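You operate a simulated robot arm through the tools that you are given. There is no shell and no other tool. Be economical: measure what you need, move in short steps, check, and stop when the job is done.

Carry out the task below with a simulated robot arm. There is one attempt and no reset: what you move stays moved.

## Task
Run all three tests on the compressor in the tester rest; leave the knob on the failed test or OFF.
Fine: bring the clip arm down first; OPEN or LEAK is a fail; OFF if none fails.
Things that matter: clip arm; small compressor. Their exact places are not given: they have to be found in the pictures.

The check looks at the end state, three seconds after you hand in, the way a careful person would. Anything else that was tipped, shoved, dropped, spilled or broken makes it a failure.

## Robot
A 6-joint arm with a fingered hand, hanging from a carriage that runs on a gantry, over the field with the corners [-35, -36], [1090, -997], [2714, 904], [1588, 1865] (x, y) and turns from -344 to 344 degrees about z. Base frame: it is fixed where the carriage stands at the start and does not move with it; the origin is on the floor, on the carriage's upright axis, x ahead of it, y to its left, z up. Lengths are in mm, angles in degrees, forces in N, time in s.
With the tool pointing down near the work surface it reaches from about 560 to 600 mm from the robot's upright axis, wherever it stands. Its first joint turns from -166.0 to 166.0 degrees. Places, roughly: clip arm [2300, 500, 1100]; small compressor [2000, 750, 1000]. Payload 3.7 kg.
The tool frame sits at the grasp point between the pads (the TCP): z along the fingers, y along the line on which they close. The tips reach 26 mm beyond it. Largest opening 156 mm; the body of the gripper starts 73 mm behind the TCP. The gripper is a hand of 4 fingers: y runs from the thumb to the fingers, the wrist lies at [0, 0, -239] in the tool frame, and closing takes about 1.5 s.
Orientation is told as [roll, pitch, yaw] about the base's x, y, z axes, in that order, counted from this pose: with the fingers straight down and closing along the base's y, the tool's x points along the base's -x, its y along +y and its z along -z.

## Interface
- The arm moves only by the tool step_arm. Its arguments are lists of equal length, an entry for each row: "linear": the shift along the tool's x, y, z in units of 300 mm (1.0 is 300 mm), a list of three; "turn": the turn, a rotation vector about the tool's x, y, z in units of 180 degrees (1.0 is 180 degrees), a list of three; "claw": the gripper command, from -1 (shut) to 1 (fully open), values between in proportion. In form: {"linear": [[dx, dy, dz], ...], "turn": [[wx, wy, wz], ...], "claw": [claw, ...]}. A call has 1 to 10 rows; each row is the pose to reach, as a shift and turn from the pose commanded when the call began, along the tool's axes at that moment. A call with a number of a shift or a turn outside -1 to 1 is refused whole. Rows are played at 5 a second. More than 50 mm and 8.6 degrees between two rows, or a gripper value outside its range, and nothing of the call is played. Where a pose cannot be reached the arm comes as near as it can. A force on the tool above 40 N (or 10 N above the force at the start of the call, whichever is more), or a blocked arm, ends the call early, and 0.2 s more pass. The fingers move at their own pace (about 45 mm/s each) and stop on an object; they squeeze with about 30 N. The grip force told is the motor's: it shows also when the fingers shut on nothing. Time passes only in rows, and 0.2 s behind the last, so rows that repeat a pose let the fingers close. The reply holds the time, the measured pose of the TCP, the force on the tool along the base axes, the opening and the grip force, in the units named above and with some noise, with the torque about the TCP (base axes, N m) and any sound that the robot's microphone picked up.
- Cameras (640 x 400 px; columns grow to the right, rows downward): "scene" is now at [276.6, -12.3, 1793.1]; the picture's right is [-0.16, -0.99, 0.00], its down [-0.77, 0.12, -0.62] and it looks along [0.61, -0.10, -0.78] (base axes); focal length 266 px, centre (320, 200). "wrist" rides on the gripper at [58, -58, -91] in the tool frame; the picture's right is [0.71, 0.71, 0.00], its down [-0.53, 0.53, -0.67] and it looks along [-0.47, 0.47, 0.74] (tool axes); focal length 265 px, centre (320, 200).
- camera(camera): a new picture of that camera. It takes no simulated time.
- raise_lower(by): slides the trunk up (or, below 0, down) by that many mm; the arm and the scene camera ride with it, the base frame stays. It gives what a move gives, with no picture.
- roll_base(legs): drives the robot by 1 to 6 legs, each [ahead, left, turn to the left] in mm, mm and degrees, along the robot's own axes; the way and the turn of a leg run together, so that a leg with both is an arc; at most 1500 mm and 180 degrees a leg. The arm and the cameras ride along, it lands a little off, and it stops where it bumps. It keeps to its track: a leg is cut to what the track allows. It gives what a move gives.
- set_grasp(shape): the hand has 4 fingers and takes this shape, open, in about a second: jaw (thumb against the fingers, like two jaws); tri (thumb and two fingers); tip (a fingertip pinch); poke (one finger out to press); point (the index stretched); flat (the hand flat); cup (the hand cupped); fist (a fist). The gripper value then closes the fingers along that shape, each until it touches; the sizes above hold for jaw. It gives what a move gives, with no picture.
- pan_tilt(pan, tilt): turns the head with the scene camera to pan (to the left, within 155 degrees either way) and tilt (down, from -29 to 69), counted from straight ahead of the robot. It gives what a move gives.
- locate(camera, pixels): for up to 12 pixels [column, row] of the newest picture of that camera ("zoom" is the newest enlarged one), the place [x, y, z] in the base frame of the surface seen there, good to about 3 mm. It takes no simulated time.
- close_up(camera, box): a new picture of the part [left, top, right, bottom] of that camera's present view, enlarged. It takes no simulated time.
- finish_job(): hands the job in; it is judged then, once.

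Work in short steps. Measure before you move; look again where a grasp or a placing could have gone wrong, and mend it. You have 90 turns and 66 pictures in all, those below and enlarged ones among them. Open the gripper and draw the arm clear of the work before you hand the job in, unless the task says otherwise; then end with one line.

The tools are called after ">>>" as a command line: name --argument value ..., lists and objects as JSON in quotes. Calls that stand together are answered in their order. step_arm: Moves the arm, as the interface text tells. Its arguments: {"type":"object","properties":{"linear":{"type":"array","items":{"type":"array","items":{"type":"number"}}},"turn":{"type":"array","items":{"type":"array","items":{"type":"number"}}},"claw":{"type":"array","items":{"type":"number"}}},"required":["linear","turn","claw"]} The other tools are called the same way: raise_lower (by) slides the trunk up or down; set_grasp (shape) gives the hand a shape; roll_base (legs) drives the base; pan_tilt (pan, tilt) turns the head that bears the scene camera; camera (camera) takes a picture; locate (camera, pixels) gives the place of the surface under pixels of a picture; close_up (camera, box) takes an enlarged picture of a part of a camera's view; finish_job () hands the job in.

At the start:

```text
clock: 0.0
position: [399.2, 153.0, 1001.5]
ee_rot: [0.0, 0.0, 0.0]
wrist_force: [0.3, 0.7, -0.2]
torque: [0.0, 0.01, 0.03]
width: 156.0
grip_force: 0.0
shape: jaw
trunk travel left (down, up): [-625.0, 54.0]
robot x, y, heading: [4.1, 2.9, -0.2]
head pan, tilt: [-9.0, 51.6]
```

scene: 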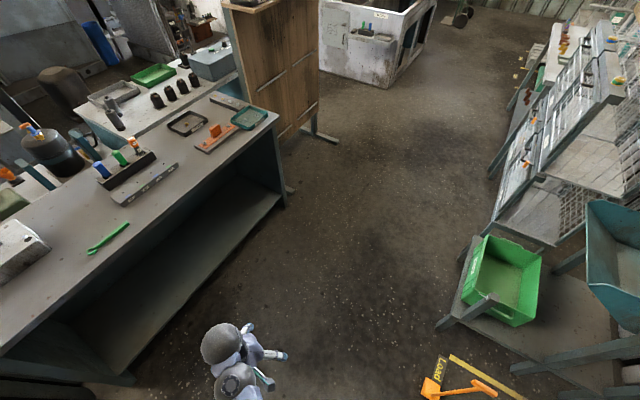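
wrist: 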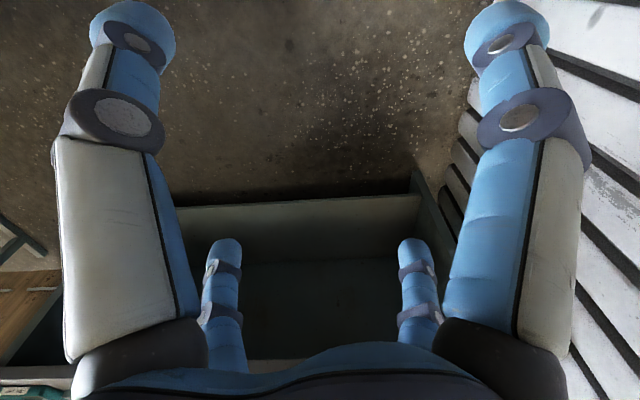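

The first picture shows benches on the left and a white box cabinet far ahead at about (370,40). I turn the head towards the rough places of the compressor and clip arm.

>>> pan_tilt --pan 18 --tilt 22

>>> camera --camera "scene"

```text
clock: 0.9
position: [398.9, 153.0, 1000.1]
ee_rot: [0.0, 0.0, 0.0]
wrist_force: [1.2, 0.7, 0.1]
torque: [-0.01, 0.04, 0.02]
width: 156.0
grip_force: 0.1
shape: jaw
trunk travel left (down, up): [-625.0, 54.0]
robot x, y, heading: [0.4, 1.8, -0.1]
head pan, tilt: [18.0, 22.0]
```

```text
63 pictures are left
```

scene: 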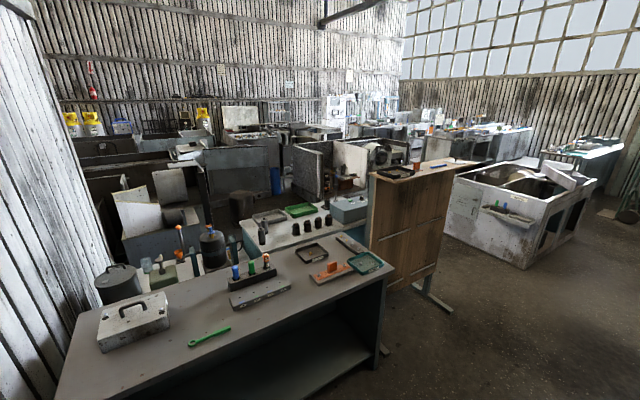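

>>> locate --camera "scene" --pixels '[[310, 250], [265, 262], [330, 270], [300, 212], [350, 205], [180, 240], [210, 245], [420, 170], [350, 165], [120, 280], [560, 175], [180, 215]]'

>>> close_up --camera "scene" --box '[220, 130, 420, 255]'

```text
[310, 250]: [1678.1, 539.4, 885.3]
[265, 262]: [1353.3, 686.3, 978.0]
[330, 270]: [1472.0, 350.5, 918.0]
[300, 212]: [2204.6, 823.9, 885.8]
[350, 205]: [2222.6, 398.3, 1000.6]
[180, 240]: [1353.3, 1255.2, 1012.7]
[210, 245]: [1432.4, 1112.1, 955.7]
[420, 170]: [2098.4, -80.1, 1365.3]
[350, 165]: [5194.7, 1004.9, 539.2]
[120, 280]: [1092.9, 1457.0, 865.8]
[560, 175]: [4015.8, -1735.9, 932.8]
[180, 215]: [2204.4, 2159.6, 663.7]
```

```text
3.20 times, centred on (320, 192) of scene
```

zoom: 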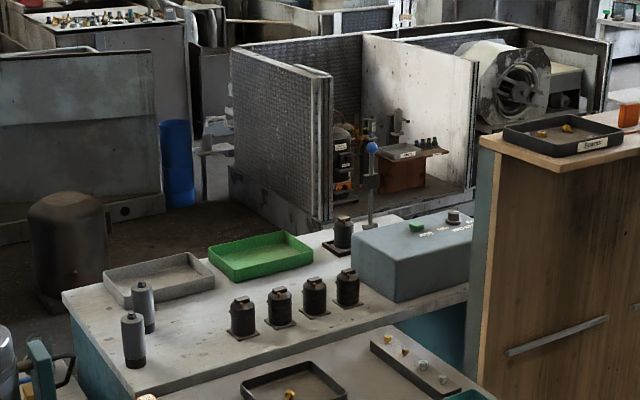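

The tester box is at zoom (410,250), with a knob at (453,215). The clip-arm post with the blue ball is at (370,150) and the rest compressor at (343,232). I measure these.

>>> locate --camera "zoom" --pixels '[[371, 148], [371, 182], [343, 232], [453, 215], [418, 226], [347, 287], [313, 292], [279, 303], [242, 313], [355, 262], [465, 250], [300, 350]]'

>>> close_up --camera "scene" --box '[316, 170, 380, 210]'

```text
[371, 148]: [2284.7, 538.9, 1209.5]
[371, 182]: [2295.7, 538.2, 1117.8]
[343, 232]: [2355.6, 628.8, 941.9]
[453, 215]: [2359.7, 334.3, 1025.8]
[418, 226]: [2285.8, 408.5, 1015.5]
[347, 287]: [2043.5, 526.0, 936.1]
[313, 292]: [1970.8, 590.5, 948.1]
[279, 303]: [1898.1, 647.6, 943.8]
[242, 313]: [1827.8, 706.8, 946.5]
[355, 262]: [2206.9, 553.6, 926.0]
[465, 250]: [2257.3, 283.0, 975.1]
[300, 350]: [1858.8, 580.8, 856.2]
```

```text
10.00 times, centred on (348, 190) of scene
```

zoom: 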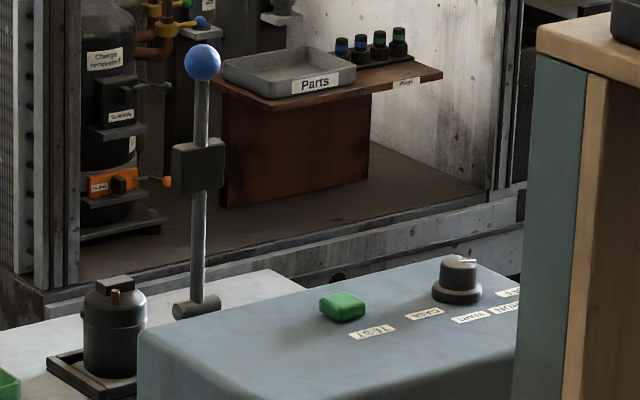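

The tester's labels read upside-down from here, so its front faces away from me. I raise the trunk and arm before driving around.

>>> raise_lower --by 54

>>> step_arm --linear '[[0, 0, -0.16], [0, 0, -0.32], [0, 0, -0.48], [0, 0, -0.64], [0, 0, -0.8], [0, 0, -0.96]]' --turn '[[0, 0, 0], [0, 0, 0], [0, 0, 0], [0, 0, 0], [0, 0, 0], [0, 0, 0]]' --claw '[1, 1, 1, 1, 1, 1]'

>>> locate --camera "scene" --pixels '[[303, 165], [330, 150], [300, 205], [320, 200], [350, 197], [230, 170], [275, 180], [322, 190], [420, 150]]'

```text
clock: 1.9
position: [398.6, 154.8, 1053.8]
ee_rot: [-0.1, 0.0, 0.0]
wrist_force: [0.2, 0.5, -0.4]
torque: [0.0, 0.01, -0.01]
width: 155.9
grip_force: 0.0
shape: jaw
trunk travel left (down, up): [-679.0, 0.0]
robot x, y, heading: [2.5, -0.5, 0.0]
head pan, tilt: [18.0, 22.0]
```

```text
clock: 3.3
position: [496.8, 187.3, 1255.0]
ee_rot: [0.0, 0.1, 0.0]
wrist_force: [-0.1, 0.4, 0.2]
torque: [-0.02, -0.04, 0.0]
width: 155.7
grip_force: 0.1
shape: jaw
out of reach, approached as far as the arm can: row 3, 4, 5, 6
trunk travel left (down, up): [-679.0, 0.0]
robot x, y, heading: [0.7, -2.8, -0.2]
head pan, tilt: [18.0, 22.0]
```

```text
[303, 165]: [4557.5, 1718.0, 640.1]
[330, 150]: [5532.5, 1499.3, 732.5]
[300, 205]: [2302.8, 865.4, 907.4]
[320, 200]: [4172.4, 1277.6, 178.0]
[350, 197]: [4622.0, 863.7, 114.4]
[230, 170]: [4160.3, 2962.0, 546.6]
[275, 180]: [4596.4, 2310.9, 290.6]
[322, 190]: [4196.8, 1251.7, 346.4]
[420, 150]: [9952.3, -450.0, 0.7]
```

The arm is at its highest reach here (z 1255). I drive over in two legs, keeping the arm well left of the clip post, with the hand trailing towards the open floor.

>>> roll_base --legs '[[1300, 740, 0], [1357, 98, 0]]'

>>> roll_base --legs '[[0, 0, -110]]'

>>> pan_tilt --pan -12 --tilt 62

>>> camera --camera "scene"

```text
clock: 17.1
position: [3133.1, 991.4, 1253.9]
ee_rot: [0.1, -0.1, -1.2]
wrist_force: [-0.1, -0.5, 0.4]
torque: [0.03, 0.02, -0.04]
width: 155.9
grip_force: 0.0
shape: jaw
trunk travel left (down, up): [-679.0, 0.0]
robot x, y, heading: [2634.3, 816.9, -1.2]
head pan, tilt: [18.0, 22.0]
cut short: leg 2
```

```text
clock: 22.1
position: [2639.3, 282.8, 1254.2]
ee_rot: [0.0, -0.1, -109.8]
wrist_force: [0.1, 0.6, 0.1]
torque: [0.02, 0.03, -0.05]
width: 155.9
grip_force: 0.0
shape: jaw
trunk travel left (down, up): [-679.0, 0.0]
robot x, y, heading: [2630.8, 815.4, -110.1]
head pan, tilt: [18.0, 22.0]
```

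```text
clock: 23.1
position: [2639.8, 282.4, 1254.5]
ee_rot: [0.0, 0.0, -109.8]
wrist_force: [0.0, -0.2, 0.6]
torque: [-0.05, 0.0, 0.0]
width: 155.9
grip_force: 0.0
shape: jaw
trunk travel left (down, up): [-679.0, 0.0]
robot x, y, heading: [2630.3, 813.1, -109.8]
head pan, tilt: [-12.0, 62.0]
```

```text
60 pictures are left
```

scene: 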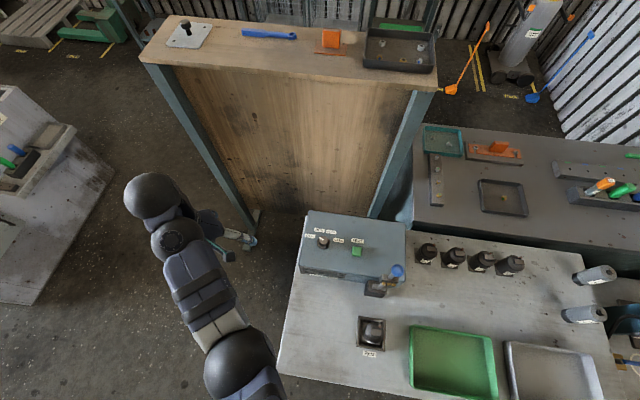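

The tester box is at (350,245), the clip arm at (390,280) and the rest with its compressor at (371,335). I zoom in.

>>> close_up --camera "scene" --box '[290, 205, 418, 285]'

>>> close_up --camera "scene" --box '[330, 260, 442, 360]'

```text
5.00 times, centred on (354, 245) of scene
```

zoom: 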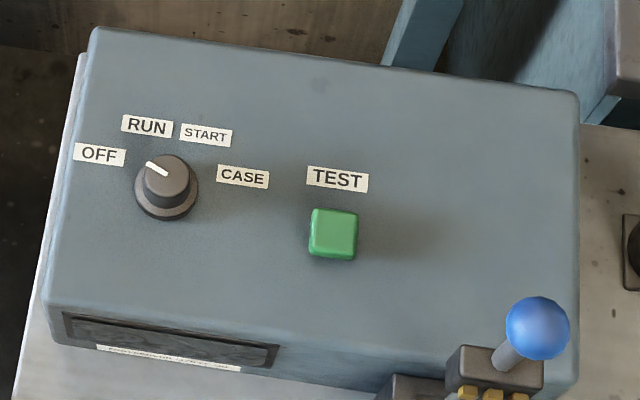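

```text
4.00 times, centred on (386, 310) of scene
```

zoom: 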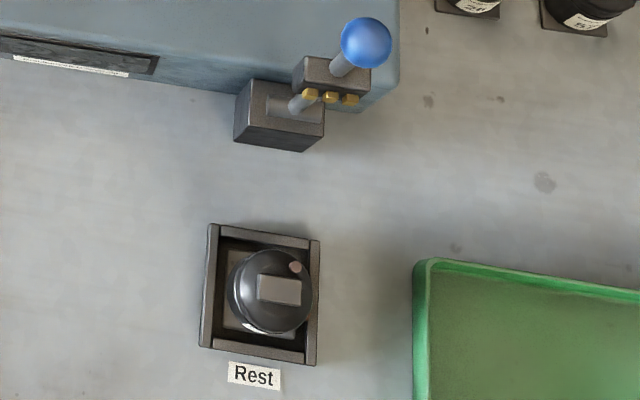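

Knob pointer seems at OFF; positions are OFF, RUN, START, CASE clockwise. The clip arm hinges toward the rest. I measure its points.

>>> locate --camera "zoom" --pixels '[[366, 42], [330, 97], [301, 105], [270, 108], [322, 70], [280, 290], [295, 267], [250, 100], [205, 345], [318, 350], [212, 228], [320, 240]]'

>>> close_up --camera "scene" --box '[290, 215, 370, 265]'

>>> locate --camera "zoom" --pixels '[[215, 165], [225, 185], [195, 158], [352, 208], [125, 148], [180, 120], [265, 130], [300, 175], [350, 225], [215, 195], [270, 235], [500, 235]]'

```text
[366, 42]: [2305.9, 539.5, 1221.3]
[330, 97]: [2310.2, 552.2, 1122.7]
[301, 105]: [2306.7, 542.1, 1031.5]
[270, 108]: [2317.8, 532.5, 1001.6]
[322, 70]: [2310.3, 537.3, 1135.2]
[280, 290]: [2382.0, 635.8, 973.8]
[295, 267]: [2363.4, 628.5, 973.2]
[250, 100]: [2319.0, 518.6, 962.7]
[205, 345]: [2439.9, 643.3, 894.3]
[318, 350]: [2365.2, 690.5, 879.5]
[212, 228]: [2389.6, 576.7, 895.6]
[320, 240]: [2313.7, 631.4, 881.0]
```

```text
8.00 times, centred on (330, 240) of scene
```

zoom: 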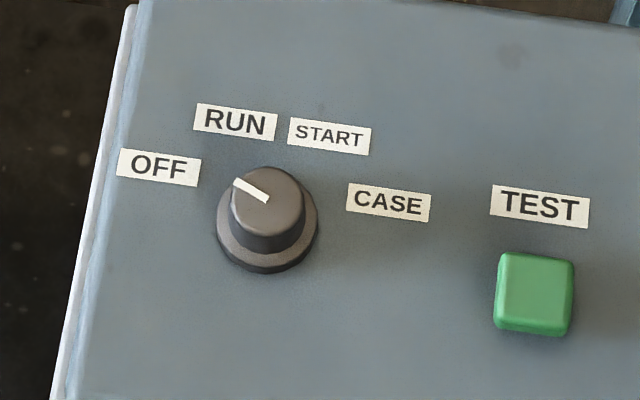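

```text
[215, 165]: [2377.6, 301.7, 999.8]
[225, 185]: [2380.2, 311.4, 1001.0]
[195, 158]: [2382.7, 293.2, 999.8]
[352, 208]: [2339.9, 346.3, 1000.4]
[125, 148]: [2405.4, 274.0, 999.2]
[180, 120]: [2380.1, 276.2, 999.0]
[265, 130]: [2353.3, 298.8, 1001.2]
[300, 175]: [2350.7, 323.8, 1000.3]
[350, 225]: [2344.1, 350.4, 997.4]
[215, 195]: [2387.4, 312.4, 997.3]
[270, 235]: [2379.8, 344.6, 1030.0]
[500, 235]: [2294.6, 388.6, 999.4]
```

The lever is vertical at about (2300,541), ball centre at z≈1206, and must swing along +v onto the compressor at (2372,632,973). I'll stand beside it so that its arc runs across my reach: first turn left, with the hand on the open-floor side, then back up.

>>> roll_base --legs '[[0, 0, 69.5]]'

>>> roll_base --legs '[[-636, -328, 0]]'

>>> pan_tilt --pan 0 --tilt 60

>>> camera --camera "scene"

```text
clock: 26.5
position: [3130.0, 628.8, 1254.4]
ee_rot: [0.0, 0.0, -40.9]
wrist_force: [0.0, 0.0, -0.5]
torque: [-0.03, 0.0, 0.01]
width: 156.1
grip_force: 0.0
shape: jaw
trunk travel left (down, up): [-679.0, 0.0]
robot x, y, heading: [2625.2, 813.1, -41.0]
head pan, tilt: [-12.0, 62.0]
```

```text
clock: 30.5
position: [2432.1, 796.2, 1254.9]
ee_rot: [0.0, 0.0, -39.4]
wrist_force: [-0.8, 0.6, -0.8]
torque: [0.02, -0.01, 0.0]
width: 155.8
grip_force: 0.1
shape: jaw
trunk travel left (down, up): [-679.0, 0.0]
robot x, y, heading: [1929.3, 974.2, -39.4]
head pan, tilt: [-12.0, 62.0]
```

```text
clock: 31.2
position: [2431.9, 796.0, 1254.3]
ee_rot: [0.0, 0.0, -39.4]
wrist_force: [1.3, -0.6, -0.3]
torque: [-0.02, 0.0, 0.01]
width: 156.0
grip_force: 0.1
shape: jaw
trunk travel left (down, up): [-679.0, 0.0]
robot x, y, heading: [1925.1, 971.1, -39.7]
head pan, tilt: [0.0, 60.0]
```

```text
56 pictures are left
```

scene: 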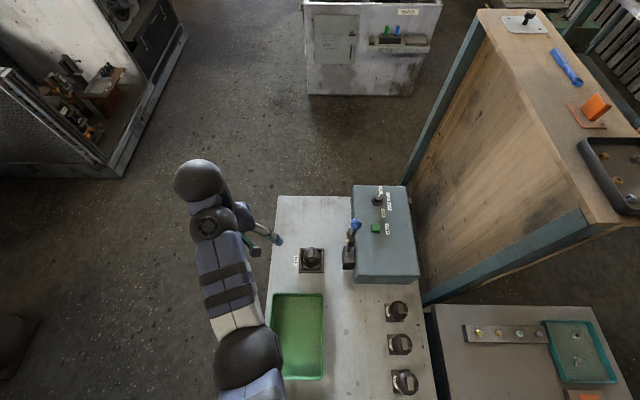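

The hand is at the +v side of the lever; its closing axis lies along v. I turn it 90° about its own axis so it will straddle the lever's plane.

>>> step_arm --linear '[[0, 0, 0], [0, 0, 0], [0, 0, 0], [0, 0, 0], [0, 0, 0], [0, 0, 0], [0, 0, 0], [0, 0, 0], [0, 0, 0], [0, 0, 0]]' --turn '[[0, 0, 0.045], [0, 0, 0.09], [0, 0, 0.135], [0, 0, 0.18], [0, 0, 0.225], [0, 0, 0.27], [0, 0, 0.315], [0, 0, 0.36], [0, 0, 0.405], [0, 0, 0.45]]' --claw '[0.5, 0.5, 0.5, 0.5, 0.5, 0.5, 0.5, 0.5, 0.5, 0.5]'

>>> step_arm --linear '[[0, 0, 0], [0, 0, 0]]' --turn '[[0, 0, 0.025], [0, 0, 0.054]]' --claw '[0.3, 0.3]'

>>> camera --camera "wrist"

>>> close_up --camera "scene" --box '[280, 180, 440, 280]'

>>> locate --camera "zoom" --pixels '[[306, 178], [300, 195], [277, 310], [120, 285], [290, 240]]'

```text
clock: 33.4
position: [2430.6, 796.5, 1253.6]
ee_rot: [0.0, 0.0, -120.6]
wrist_force: [-0.3, 0.6, 0.7]
torque: [0.04, 0.02, 0.01]
width: 117.2
grip_force: 0.1
shape: jaw
trunk travel left (down, up): [-679.0, 0.0]
robot x, y, heading: [1929.2, 970.3, -39.4]
head pan, tilt: [0.0, 60.0]
```

```text
clock: 34.0
position: [2430.1, 796.0, 1253.3]
ee_rot: [0.0, 0.1, -130.3]
wrist_force: [-0.1, 0.6, 0.6]
torque: [0.03, -0.01, -0.03]
width: 101.7
grip_force: 0.0
shape: jaw
trunk travel left (down, up): [-679.0, 0.0]
robot x, y, heading: [1931.7, 969.1, -39.4]
head pan, tilt: [0.0, 60.0]
```

```text
55 pictures are left
```

wrist: 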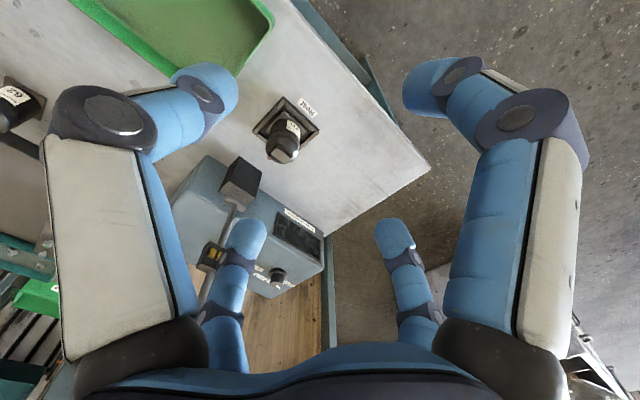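

```text
4.00 times, centred on (360, 230) of scene
```

zoom: 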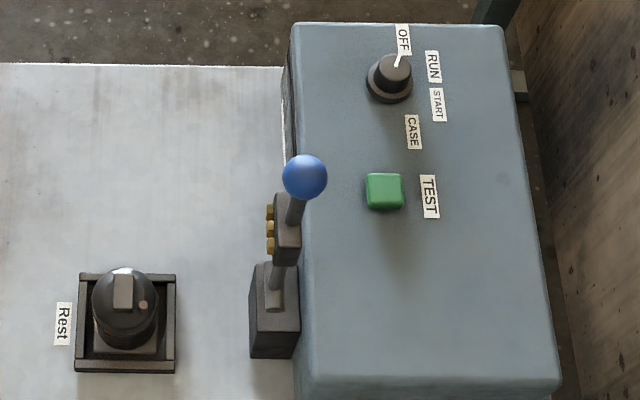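

```text
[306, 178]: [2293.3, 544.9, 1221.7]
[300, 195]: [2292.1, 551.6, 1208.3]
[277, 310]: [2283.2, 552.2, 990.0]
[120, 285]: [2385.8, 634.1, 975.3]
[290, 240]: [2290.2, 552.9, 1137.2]
```

The knob is at OFF. The wrist picture shows four fingers around the axis, so I'll push with shut fingers rather than grip the ball. I shut them and slide past the ball on its near side (66 mm clear).

>>> step_arm --linear '[[0, 0, 0], [0, 0, 0], [-0.15, 0, 0], [-0.3, 0, 0], [-0.45, 0, 0], [-0.6, 0, 0], [-0.75, 0, 0], [-0.9, 0, 0]]' --turn '[[0, 0, 0], [0, 0, 0], [0, 0, 0], [0, 0, 0], [0, 0, 0], [0, 0, 0], [0, 0, 0], [0, 0, 0]]' --claw '[-1, -1, -1, -1, -1, -1, -1, -1]'

>>> camera --camera "wrist"

>>> camera --camera "scene"

```text
clock: 35.8
position: [2268.2, 574.8, 1239.0]
ee_rot: [0.0, 0.1, -130.1]
wrist_force: [0.5, 0.5, -0.7]
torque: [-0.01, 0.02, 0.0]
width: 0.0
grip_force: 29.6
shape: jaw
out of reach, approached as far as the arm can: row 3, 4, 5, 6, 7, 8
trunk travel left (down, up): [-679.0, 0.0]
robot x, y, heading: [1930.1, 970.6, -39.4]
head pan, tilt: [0.0, 60.0]
```

```text
53 pictures are left
```

wrist: 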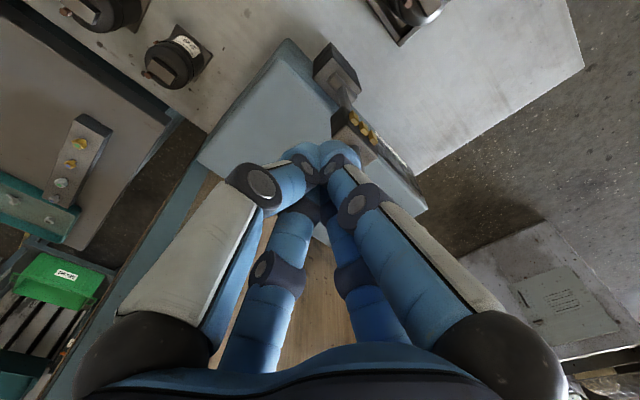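

```text
52 pictures are left
```

scene: 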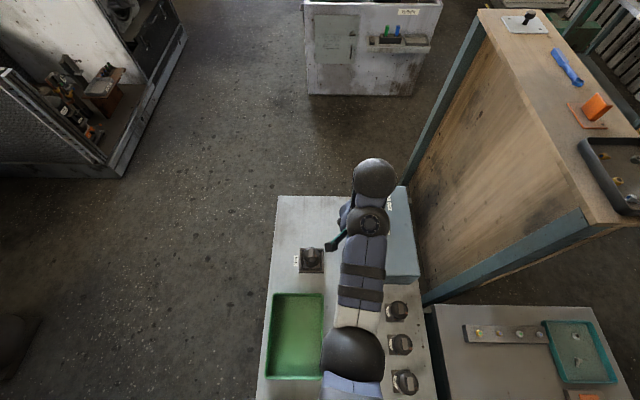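

The hand is beside the ball (du≈−46, dv≈+5, z 1239, at its height limit). I slide behind it and lower the fingertips to just below ball height.

>>> step_arm --linear '[[-0.1, -0.03, 0.02], [-0.2, -0.03, 0.05], [-0.2, -0.03, 0.1], [-0.2, -0.03, 0.17], [-0.2, -0.03, 0.17]]' --turn '[[0, 0, 0], [0, 0, 0], [0, 0, 0], [0, 0, 0], [0, 0, 0]]' --claw '[-1, -1, -1, -1, -1]'

```text
clock: 37.0
position: [2223.3, 534.3, 1184.1]
ee_rot: [0.0, 0.1, -130.2]
wrist_force: [-0.6, -0.8, 0.3]
torque: [0.0, 0.01, -0.01]
width: 0.0
grip_force: 30.0
shape: jaw
trunk travel left (down, up): [-679.0, 0.0]
robot x, y, heading: [1927.8, 965.5, -39.6]
head pan, tilt: [0.0, 60.0]
```

Behind the ball now (du −54, dv −55). I move in line with it.

>>> step_arm --linear '[[0, 0.09, 0], [0, 0.18, 0], [0, 0.18, 0]]' --turn '[[0, 0, 0], [0, 0, 0], [0, 0, 0]]' --claw '[-1, -1, -1]'

>>> camera --camera "wrist"

```text
clock: 37.8
position: [2265.1, 500.1, 1185.7]
ee_rot: [0.1, -0.1, -130.2]
wrist_force: [-0.3, 0.3, 0.2]
torque: [0.03, -0.02, 0.01]
width: 0.0
grip_force: 29.7
shape: jaw
trunk travel left (down, up): [-679.0, 0.0]
robot x, y, heading: [1925.6, 968.7, -39.5]
head pan, tilt: [0.0, 60.0]
```

```text
51 pictures are left
```

wrist: 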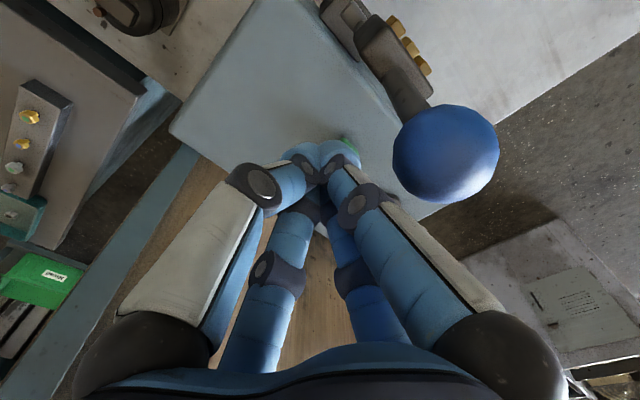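

The ball is at pixel (445,150), 54 mm ahead in the tool's +x. I push the lever over about 30° and check.

>>> step_arm --linear '[[0.06, 0, -0.05], [0.14, 0, -0.05], [0.22, 0, -0.05], [0.31, 0, -0.03], [0.41, 0, -0.015]]' --turn '[[0, 0, 0], [0, 0, 0], [0, 0, 0], [0, 0, 0], [0, 0, 0]]' --claw '[-1, -1, -1, -1, -1]'

>>> camera --camera "wrist"

>>> camera --camera "scene"

```text
clock: 39.0
position: [2344.6, 594.4, 1190.8]
ee_rot: [-0.1, 0.0, -130.3]
wrist_force: [0.0, 0.1, 0.5]
torque: [0.0, 0.0, 0.0]
width: 0.1
grip_force: 29.6
shape: jaw
trunk travel left (down, up): [-679.0, 0.0]
robot x, y, heading: [1930.4, 971.0, -39.4]
head pan, tilt: [0.0, 60.0]
```

```text
50 pictures are left
```

wrist: 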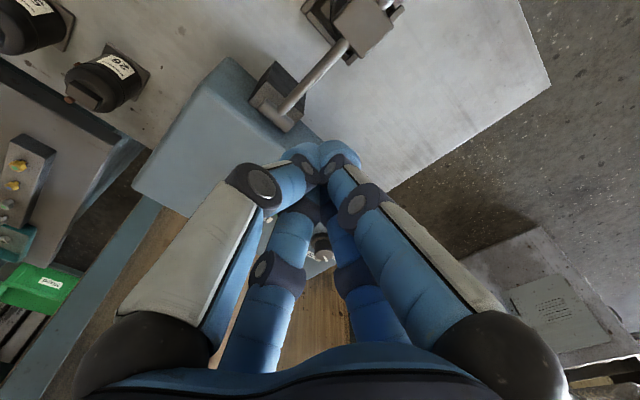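

```text
49 pictures are left
```

scene: 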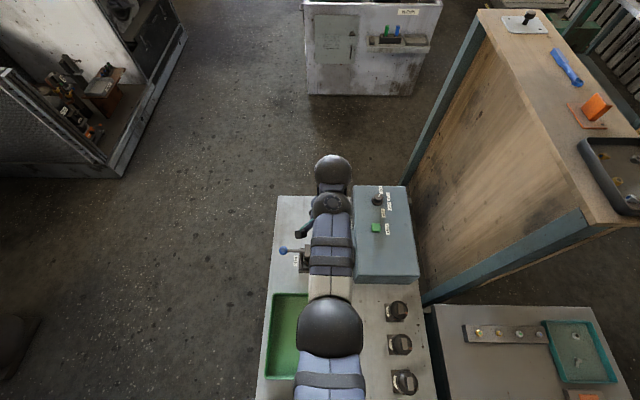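

The lever dropped by itself: the ball is now at scene (284,249) past the rest, with the contact block on the compressor. I zoom in to check that it sits fully down.

>>> close_up --camera "scene" --box '[264, 225, 328, 285]'

>>> locate --camera "zoom" --pixels '[[125, 155], [200, 165], [260, 170], [290, 220], [260, 230]]'

```text
6.67 times, centred on (296, 255) of scene
```

zoom: 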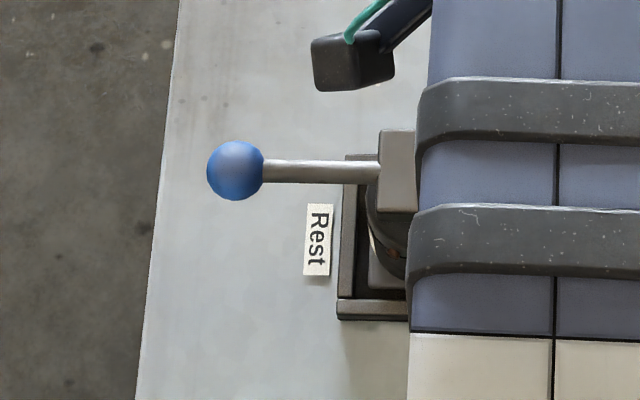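

```text
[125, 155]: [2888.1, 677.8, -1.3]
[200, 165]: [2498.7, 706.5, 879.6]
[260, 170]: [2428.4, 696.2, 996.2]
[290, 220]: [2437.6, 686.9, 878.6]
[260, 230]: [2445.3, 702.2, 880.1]
```

The clip is down: rod at z≈996, level. I drive closer to the knob, keeping the hand high.

>>> roll_base --legs '[[168, -47, 0]]'

>>> pan_tilt --pan -15 --tilt 66

>>> camera --camera "scene"

>>> camera --camera "wrist"

```text
clock: 40.5
position: [2442.9, 451.6, 1190.6]
ee_rot: [0.1, 0.0, -130.3]
wrist_force: [-0.4, 0.0, -0.3]
torque: [-0.03, 0.01, 0.02]
width: 0.2
grip_force: 30.0
shape: jaw
trunk travel left (down, up): [-679.0, 0.0]
robot x, y, heading: [2027.3, 822.6, -39.7]
head pan, tilt: [0.0, 60.0]
```

```text
clock: 41.2
position: [2443.1, 451.1, 1190.9]
ee_rot: [0.1, 0.0, -130.3]
wrist_force: [-0.4, 0.0, -0.5]
torque: [-0.01, 0.01, -0.01]
width: 0.0
grip_force: 29.9
shape: jaw
trunk travel left (down, up): [-679.0, 0.0]
robot x, y, heading: [2027.3, 823.1, -39.3]
head pan, tilt: [-15.0, 66.0]
```

```text
47 pictures are left
```

scene: 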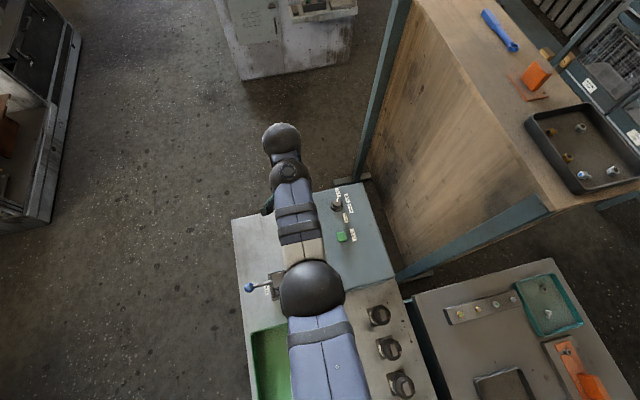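

```text
46 pictures are left
```

wrist: 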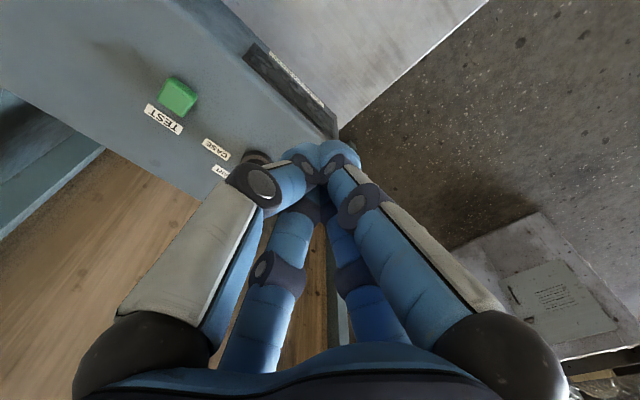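

I measure the knob, labels and button in an enlarged scene view, and the panel's near edge.

>>> close_up --camera "scene" --box '[315, 178, 379, 248]'

>>> locate --camera "scene" --pixels '[[412, 20], [530, 195], [400, 150], [360, 180], [410, 255], [470, 235], [280, 90], [337, 205]]'

```text
5.71 times, centred on (347, 213) of scene
```

zoom: 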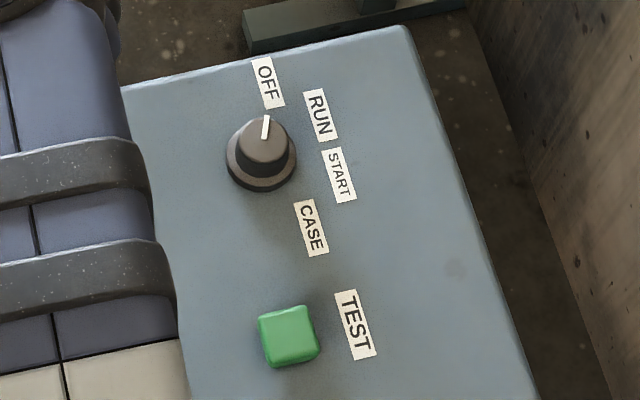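

```text
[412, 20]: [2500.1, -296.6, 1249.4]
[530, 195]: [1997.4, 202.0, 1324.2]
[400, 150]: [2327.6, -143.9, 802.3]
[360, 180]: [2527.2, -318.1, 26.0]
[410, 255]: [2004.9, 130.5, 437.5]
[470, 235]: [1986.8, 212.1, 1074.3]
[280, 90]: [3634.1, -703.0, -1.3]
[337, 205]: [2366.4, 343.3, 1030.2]
```

>>> locate --camera "zoom" --pixels '[[266, 148], [265, 180], [267, 83], [320, 116], [340, 175], [311, 228], [288, 335], [232, 155], [297, 155], [265, 118], [263, 138], [355, 325]]'

```text
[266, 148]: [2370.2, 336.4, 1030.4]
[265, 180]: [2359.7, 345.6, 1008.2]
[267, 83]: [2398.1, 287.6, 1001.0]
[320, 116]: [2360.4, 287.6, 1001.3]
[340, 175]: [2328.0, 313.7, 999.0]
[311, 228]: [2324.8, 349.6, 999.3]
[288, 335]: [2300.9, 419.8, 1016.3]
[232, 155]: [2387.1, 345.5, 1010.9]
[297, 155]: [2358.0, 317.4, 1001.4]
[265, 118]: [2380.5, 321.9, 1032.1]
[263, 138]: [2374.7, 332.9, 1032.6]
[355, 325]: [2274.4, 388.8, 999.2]
```

Knob axis ≈ (2372,337), top z 1031; label angles show 45° clockwise steps OFF→RUN→START→CASE; button at (2301,420,1016). I move above the knob with the hand half open.

>>> step_arm --linear '[[-0.11, 0.016, 0], [-0.22, 0.033, 0], [-0.33, 0.05, 0], [-0.443, 0.065, 0.05], [-0.443, 0.065, 0.15], [-0.443, 0.065, 0.23], [-0.443, 0.065, 0.23]]' --turn '[[0, 0, 0], [0, 0, 0], [0, 0, 0], [0, 0, 0], [0, 0, 0], [0, 0, 0], [0, 0, 0]]' --claw '[0, 0, 0, 0, 0, 0, 0]'

>>> camera --camera "wrist"

```text
clock: 42.9
position: [2358.6, 378.4, 1133.4]
ee_rot: [-0.2, 0.0, -130.3]
wrist_force: [0.4, -1.7, 0.1]
torque: [0.09, 0.01, 0.02]
width: 78.2
grip_force: 0.1
shape: jaw
out of reach, approached as far as the arm can: row 3, 4, 5, 6, 7
trunk travel left (down, up): [-679.0, 0.0]
robot x, y, heading: [2026.2, 826.4, -39.5]
head pan, tilt: [-15.0, 66.0]
```

```text
44 pictures are left
```

wrist: 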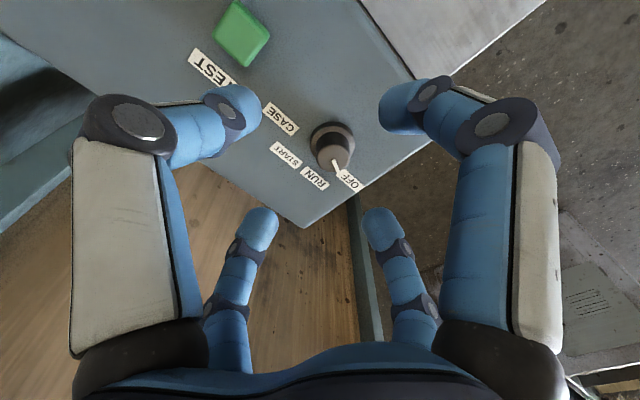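

The arm stops at ~558 mm reach here. I drive the base about 65 mm nearer.

>>> roll_base --legs '[[64, -18, 0]]'

>>> step_arm --linear '[[0, 0, 0], [0, 0, 0]]' --turn '[[0, 0, 0], [0, 0, 0]]' --claw '[0, 0]'

```text
clock: 43.9
position: [2394.1, 322.1, 1133.9]
ee_rot: [-0.3, 0.1, -130.3]
wrist_force: [0.2, 0.6, 0.1]
torque: [-0.02, 0.01, 0.0]
width: 77.9
grip_force: 0.0
shape: jaw
trunk travel left (down, up): [-679.0, 0.0]
robot x, y, heading: [2066.2, 772.9, -39.6]
head pan, tilt: [-15.0, 66.0]
```

```text
clock: 44.5
position: [2394.0, 322.6, 1133.5]
ee_rot: [-0.2, 0.0, -130.4]
wrist_force: [-0.2, 0.4, 0.7]
torque: [0.0, 0.01, 0.02]
width: 77.7
grip_force: 0.1
shape: jaw
trunk travel left (down, up): [-679.0, 0.0]
robot x, y, heading: [2063.7, 768.0, -39.4]
head pan, tilt: [-15.0, 66.0]
```

Now the knob is about −26 mm in tool y. I centre and go to z≈1085, then look.

>>> step_arm --linear '[[-0.01, -0.087, 0], [-0.01, -0.087, 0.1], [-0.01, -0.087, 0.16], [-0.01, -0.087, 0.16]]' --turn '[[0, 0, 0], [0, 0, 0], [0, 0, 0], [0, 0, 0]]' --claw '[0, 0, 0, 0]'

>>> camera --camera "wrist"

>>> camera --camera "scene"

```text
clock: 45.5
position: [2373.7, 336.2, 1087.1]
ee_rot: [-0.3, 0.1, -130.4]
wrist_force: [0.5, -0.8, 0.2]
torque: [-0.01, 0.04, -0.02]
width: 77.7
grip_force: 0.1
shape: jaw
out of reach, approached as far as the arm can: row 1, 2
trunk travel left (down, up): [-679.0, 0.0]
robot x, y, heading: [2066.7, 773.5, -39.7]
head pan, tilt: [-15.0, 66.0]
```

```text
43 pictures are left
```

wrist: 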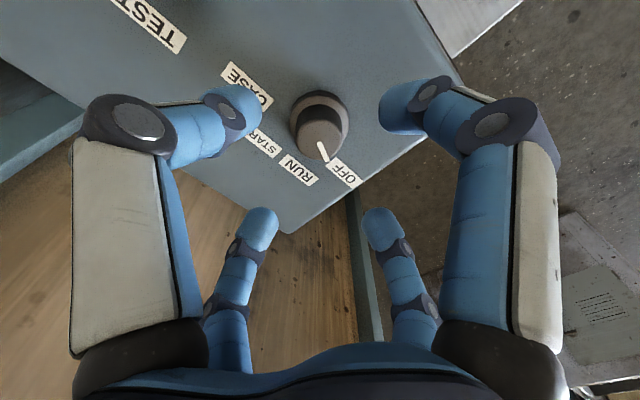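

```text
42 pictures are left
```

scene: 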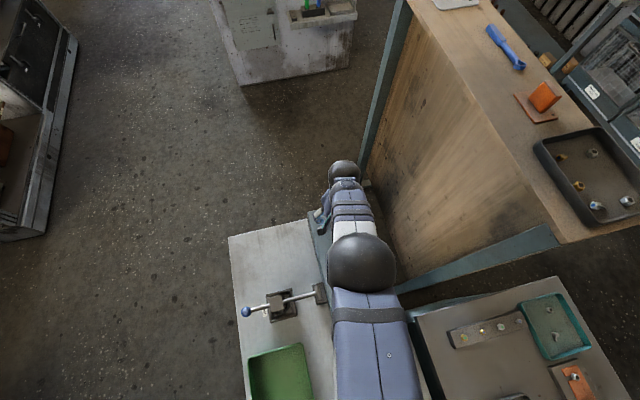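

The knob top sits at (321,135), right where the tool axis should project (320,140). I descend to z≈1038 and close on it.

>>> step_arm --linear '[[0, 0, 0.06], [0, 0, 0.12], [0, 0, 0.163], [0, 0, 0.163], [0, 0, 0.163], [0, 0, 0.163], [0, 0, 0.163], [0, 0, 0.163]]' --turn '[[0, 0, 0], [0, 0, 0], [0, 0, 0], [0, 0, 0], [0, 0, 0], [0, 0, 0], [0, 0, 0], [0, 0, 0]]' --claw '[0, 0, 0, -1, -1, -1, -1, -1]'

>>> camera --camera "wrist"

```text
clock: 47.2
position: [2360.8, 351.3, 1047.8]
ee_rot: [-0.3, 0.1, -130.3]
wrist_force: [1.5, 3.3, 1.1]
torque: [0.12, -0.01, 0.06]
width: 1.1
grip_force: 11.8
shape: jaw
out of reach, approached as far as the arm can: row 1, 2, 3, 4, 5, 6, 7, 8
trunk travel left (down, up): [-679.0, 0.0]
robot x, y, heading: [2069.3, 769.4, -39.5]
head pan, tilt: [-15.0, 66.0]
```

```text
41 pictures are left
```

wrist: 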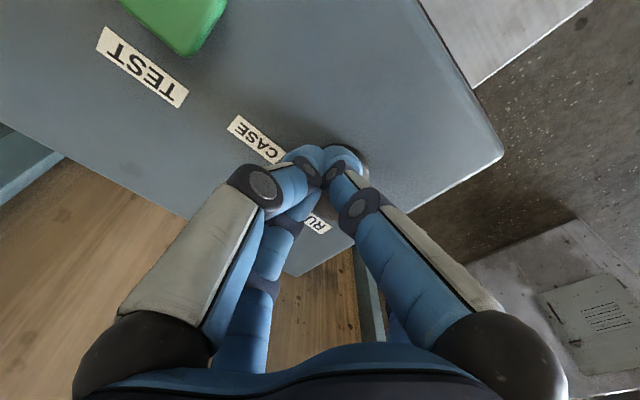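

Reach fell short as it went down, and the fingers shut just beside the knob (2361,351). I rise with them shut, straight up.

>>> step_arm --linear '[[0, 0, -0.1], [0, 0, -0.2], [0, 0, -0.3], [0, 0, -0.4]]' --turn '[[0, 0, 0], [0, 0, 0], [0, 0, 0], [0, 0, 0]]' --claw '[-1, -1, -1, -1]'

>>> raise_lower --by -60

>>> roll_base --legs '[[19, -3, 0]]'

>>> step_arm --linear '[[0, 0, 0], [0, 0, 0], [0, 0, 0]]' --turn '[[0, 0, 0], [0, 0, 0], [0, 0, 0]]' --claw '[-0.2, -0.2, -0.2]'

>>> camera --camera "wrist"

```text
clock: 48.2
position: [2391.7, 313.0, 1146.1]
ee_rot: [-0.1, 0.0, -130.4]
wrist_force: [-0.3, 0.6, 0.2]
torque: [-0.03, -0.01, 0.01]
width: 0.0
grip_force: 30.2
shape: jaw
out of reach, approached as far as the arm can: row 1, 2, 3, 4
trunk travel left (down, up): [-679.0, 0.0]
robot x, y, heading: [2065.2, 773.6, -39.4]
head pan, tilt: [-15.0, 66.0]
```

```text
clock: 49.2
position: [2391.7, 314.6, 1085.8]
ee_rot: [-0.2, -0.1, -130.4]
wrist_force: [-0.6, -0.5, 0.7]
torque: [-0.02, 0.01, 0.0]
width: 0.0
grip_force: 29.9
shape: jaw
trunk travel left (down, up): [-619.0, 60.0]
robot x, y, heading: [2065.4, 770.1, -39.6]
head pan, tilt: [-15.0, 66.0]
```

```text
clock: 50.0
position: [2404.3, 299.4, 1085.5]
ee_rot: [-0.1, 0.0, -130.4]
wrist_force: [0.1, -0.1, 0.1]
torque: [0.04, 0.01, 0.0]
width: 0.1
grip_force: 30.1
shape: jaw
trunk travel left (down, up): [-619.0, 60.0]
robot x, y, heading: [2077.1, 760.6, -39.6]
head pan, tilt: [-15.0, 66.0]
```

```text
clock: 50.8
position: [2403.5, 300.0, 1085.6]
ee_rot: [-0.2, 0.0, -130.4]
wrist_force: [0.1, -0.7, -0.1]
torque: [0.0, -0.02, -0.05]
width: 61.9
grip_force: 0.1
shape: jaw
trunk travel left (down, up): [-619.0, 60.0]
robot x, y, heading: [2078.6, 756.3, -39.6]
head pan, tilt: [-15.0, 66.0]
```

```text
40 pictures are left
```

wrist: 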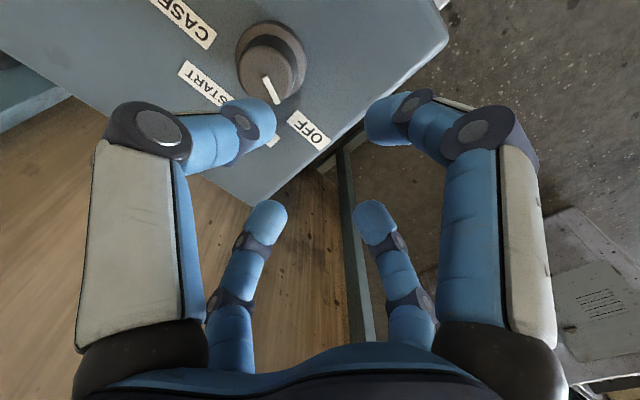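

The knob still points to OFF. I locate it from this view, then centre.

>>> locate --camera "wrist" --pixels '[[255, 62], [270, 70], [284, 75], [268, 50], [272, 88]]'

>>> step_arm --linear '[[0.013, -0.08, 0], [0.026, -0.16, 0], [0.026, -0.16, 0]]' --turn '[[0, 0, 0], [0, 0, 0], [0, 0, 0]]' --claw '[-0.1, -0.1, -0.1]'

>>> camera --camera "wrist"

```text
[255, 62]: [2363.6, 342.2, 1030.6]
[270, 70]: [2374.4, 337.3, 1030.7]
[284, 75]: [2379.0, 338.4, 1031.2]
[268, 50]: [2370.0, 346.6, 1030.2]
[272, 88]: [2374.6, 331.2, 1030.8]
```

```text
clock: 51.6
position: [2397.3, 301.5, 1072.2]
ee_rot: [-0.3, 0.1, -130.3]
wrist_force: [-0.2, 0.8, 0.2]
torque: [-0.01, 0.05, -0.02]
width: 69.6
grip_force: 0.0
shape: jaw
out of reach, approached as far as the arm can: row 1, 2, 3
trunk travel left (down, up): [-619.0, 60.0]
robot x, y, heading: [2077.9, 757.3, -39.8]
head pan, tilt: [-15.0, 66.0]
```

```text
39 pictures are left
```

wrist: 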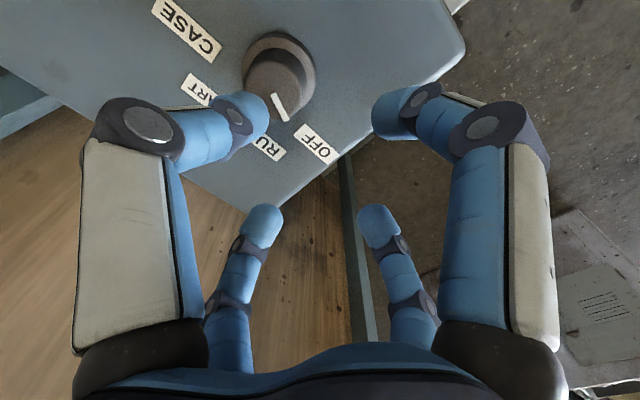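

Readings fit an arm stretched straight (613 mm about a shoulder at 1627), and it seems stuck in that singular pose. I pull the hand inward and up by a good distance to bend the elbow again.

>>> step_arm --linear '[[0.04, -0.15, -0.05], [0.07, -0.3, -0.1], [0.1, -0.4, -0.15], [0.1, -0.4, -0.15]]' --turn '[[0, 0, 0], [0, 0, 0], [0, 0, 0], [0, 0, 0]]' --claw '[-0.1, -0.1, -0.1, -0.1]'

```text
clock: 52.6
position: [2399.6, 301.6, 1072.3]
ee_rot: [-0.4, 0.2, -130.4]
wrist_force: [0.3, 0.2, -0.1]
torque: [0.02, 0.01, 0.01]
width: 69.9
grip_force: 0.0
shape: jaw
out of reach, approached as far as the arm can: row 1, 2, 3, 4
trunk travel left (down, up): [-619.0, 60.0]
robot x, y, heading: [2075.8, 754.0, -39.9]
head pan, tilt: [-15.0, 66.0]
```

Still stuck. I try a long straight-up motion, sliding along the sphere to where it earlier worked.

>>> step_arm --linear '[[0, 0, -0.15], [0, 0, -0.3], [0, 0, -0.45], [0, 0, -0.6], [0, 0, -0.6], [0, 0, -0.6]]' --turn '[[0, 0, 0], [0, 0, 0], [0, 0, 0], [0, 0, 0], [0, 0, 0], [0, 0, 0]]' --claw '[-0.1, -0.1, -0.1, -0.1, -0.1, -0.1]'

```text
clock: 54.0
position: [2400.7, 302.9, 1250.2]
ee_rot: [-0.2, 0.2, -130.4]
wrist_force: [0.2, -0.1, -0.1]
torque: [0.02, 0.01, -0.01]
width: 70.5
grip_force: 0.0
shape: jaw
out of reach, approached as far as the arm can: row 1, 2, 3, 4
trunk travel left (down, up): [-619.0, 60.0]
robot x, y, heading: [2076.3, 754.6, -39.6]
head pan, tilt: [-15.0, 66.0]
```

The arm is free again at z 1250. The reach is a shell of about 541–613 mm from the shoulder, so I'll work from the tester's front corner (2634,817), where the knob and button are equally far and the display can be seen.

>>> roll_base --legs '[[390, 403, 0]]'

>>> roll_base --legs '[[0, 0, -60]]'

>>> step_arm --linear '[[0, 0, 0], [0, 0, 0], [0, 0, 0], [0, 0, 0], [0, 0, 0], [0, 0, 0], [0, 0, 0], [0, 0, 0], [0, 0, 0], [0, 0, 0]]' --turn '[[0, 0, -0.045], [0, 0, -0.09], [0, 0, -0.135], [0, 0, -0.18], [0, 0, -0.225], [0, 0, -0.27], [0, 0, -0.315], [0, 0, -0.36], [0, 0, -0.405], [0, 0, -0.45]]' --claw '[-0.1, -0.1, -0.1, -0.1, -0.1, -0.1, -0.1, -0.1, -0.1, -0.1]'

>>> pan_tilt --pan -20 --tilt 60

>>> camera --camera "scene"

>>> camera --camera "wrist"

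```text
clock: 57.2
position: [2957.3, 369.1, 1251.5]
ee_rot: [-0.2, 0.0, -129.4]
wrist_force: [1.3, -0.4, -0.1]
torque: [0.02, 0.0, 0.0]
width: 70.0
grip_force: 0.0
shape: jaw
trunk travel left (down, up): [-619.0, 60.0]
robot x, y, heading: [2621.5, 817.0, -38.9]
head pan, tilt: [-15.0, 66.0]
```

```text
clock: 60.2
position: [2426.4, 297.5, 1250.0]
ee_rot: [-0.2, -0.1, 172.9]
wrist_force: [0.2, 0.0, 0.2]
torque: [0.03, 0.0, 0.03]
width: 70.2
grip_force: 0.1
shape: jaw
trunk travel left (down, up): [-619.0, 60.0]
robot x, y, heading: [2628.7, 815.8, -96.1]
head pan, tilt: [-15.0, 66.0]
```

```text
clock: 62.4
position: [2426.3, 299.3, 1251.2]
ee_rot: [-0.1, 0.3, -105.9]
wrist_force: [-0.2, -0.6, -0.6]
torque: [0.01, 0.02, 0.02]
width: 70.3
grip_force: 0.1
shape: jaw
trunk travel left (down, up): [-619.0, 60.0]
robot x, y, heading: [2628.7, 819.0, -96.3]
head pan, tilt: [-15.0, 66.0]
```

```text
clock: 63.0
position: [2426.8, 299.0, 1251.0]
ee_rot: [0.0, 0.3, -106.1]
wrist_force: [-0.1, 0.0, -0.7]
torque: [0.04, 0.0, 0.02]
width: 70.0
grip_force: 0.0
shape: jaw
trunk travel left (down, up): [-619.0, 60.0]
robot x, y, heading: [2624.8, 818.9, -96.1]
head pan, tilt: [-20.0, 60.0]
```

```text
38 pictures are left
```

scene: 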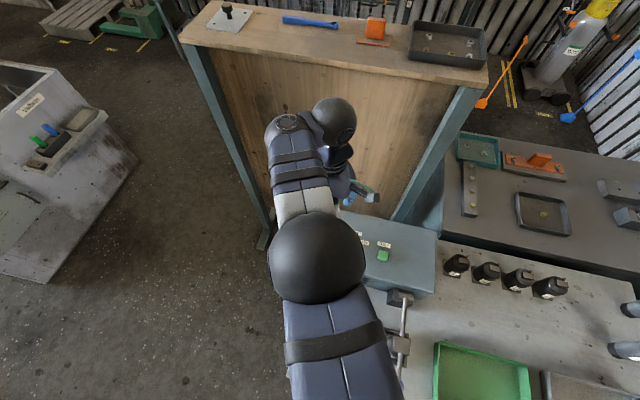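

```text
37 pictures are left
```

wrist: 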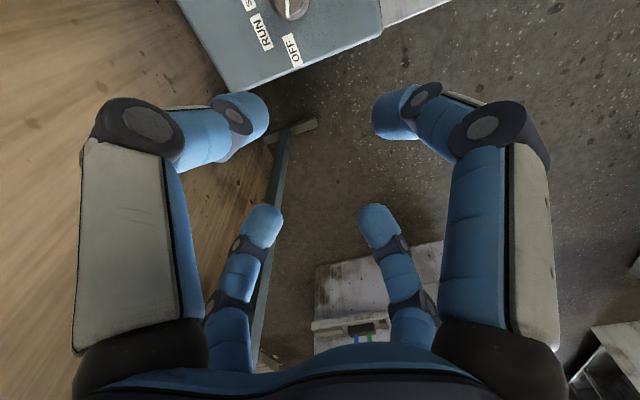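

Now I lower the trunk 80 mm and move above the knob, from (2426,299) to (2373,337).

>>> raise_lower --by -80

>>> step_arm --linear '[[0.036, -0.1, 0.08], [0.072, -0.206, 0.16], [0.072, -0.206, 0.28], [0.072, -0.206, 0.28]]' --turn '[[0, 0, 0], [0, 0, 0], [0, 0, 0], [0, 0, 0]]' --claw '[-0.1, -0.1, -0.1, -0.1]'

>>> camera --camera "wrist"

```text
clock: 64.2
position: [2426.3, 299.6, 1170.6]
ee_rot: [0.0, 0.2, -106.2]
wrist_force: [-0.3, 0.1, 0.1]
torque: [-0.03, 0.01, 0.03]
width: 70.1
grip_force: 0.0
shape: jaw
trunk travel left (down, up): [-539.0, 140.0]
robot x, y, heading: [2630.6, 816.4, -96.2]
head pan, tilt: [-20.0, 60.0]
```

```text
clock: 65.2
position: [2373.2, 336.9, 1086.8]
ee_rot: [0.0, 0.1, -106.1]
wrist_force: [0.7, 0.4, 0.3]
torque: [0.02, -0.01, 0.0]
width: 69.9
grip_force: 0.1
shape: jaw
trunk travel left (down, up): [-539.0, 140.0]
robot x, y, heading: [2628.0, 818.4, -96.2]
head pan, tilt: [-20.0, 60.0]
```

```text
36 pictures are left
```

wrist: 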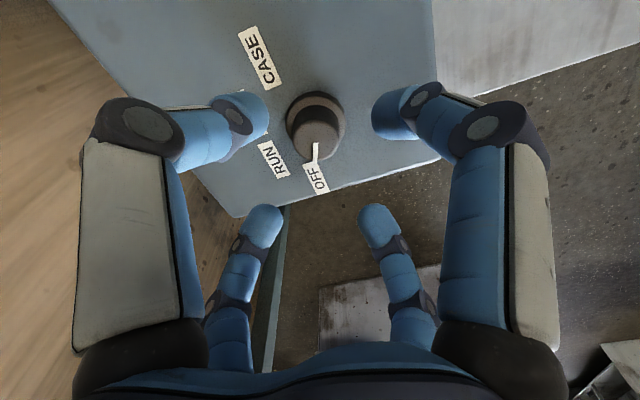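

Centred on the knob (top at (316,135)). Descend to z≈1038 and close.

>>> step_arm --linear '[[0, 0, 0.06], [0, 0, 0.12], [0, 0, 0.162], [0, 0, 0.162], [0, 0, 0.162], [0, 0, 0.162], [0, 0, 0.162]]' --turn '[[0, 0, 0], [0, 0, 0], [0, 0, 0], [0, 0, 0], [0, 0, 0], [0, 0, 0], [0, 0, 0]]' --claw '[-0.1, -0.1, -0.1, -1, -1, -1, -1]'

>>> camera --camera "wrist"

```text
clock: 66.8
position: [2374.2, 340.0, 1036.8]
ee_rot: [0.0, 0.3, -106.1]
wrist_force: [0.4, 0.9, -2.7]
torque: [-0.04, 0.01, -0.04]
width: 25.3
grip_force: 30.2
shape: jaw
trunk travel left (down, up): [-539.0, 140.0]
robot x, y, heading: [2631.0, 815.4, -96.2]
head pan, tilt: [-20.0, 60.0]
```

```text
35 pictures are left
```

wrist: 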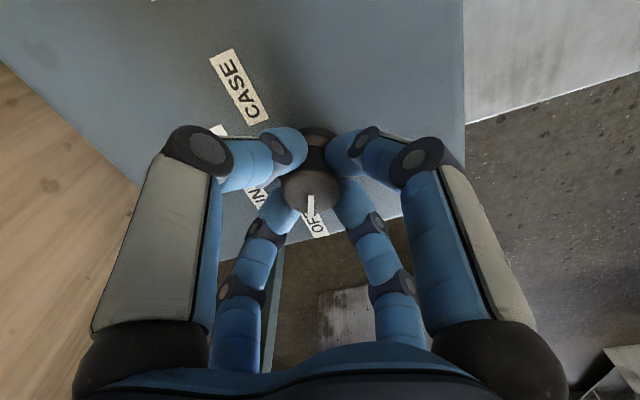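

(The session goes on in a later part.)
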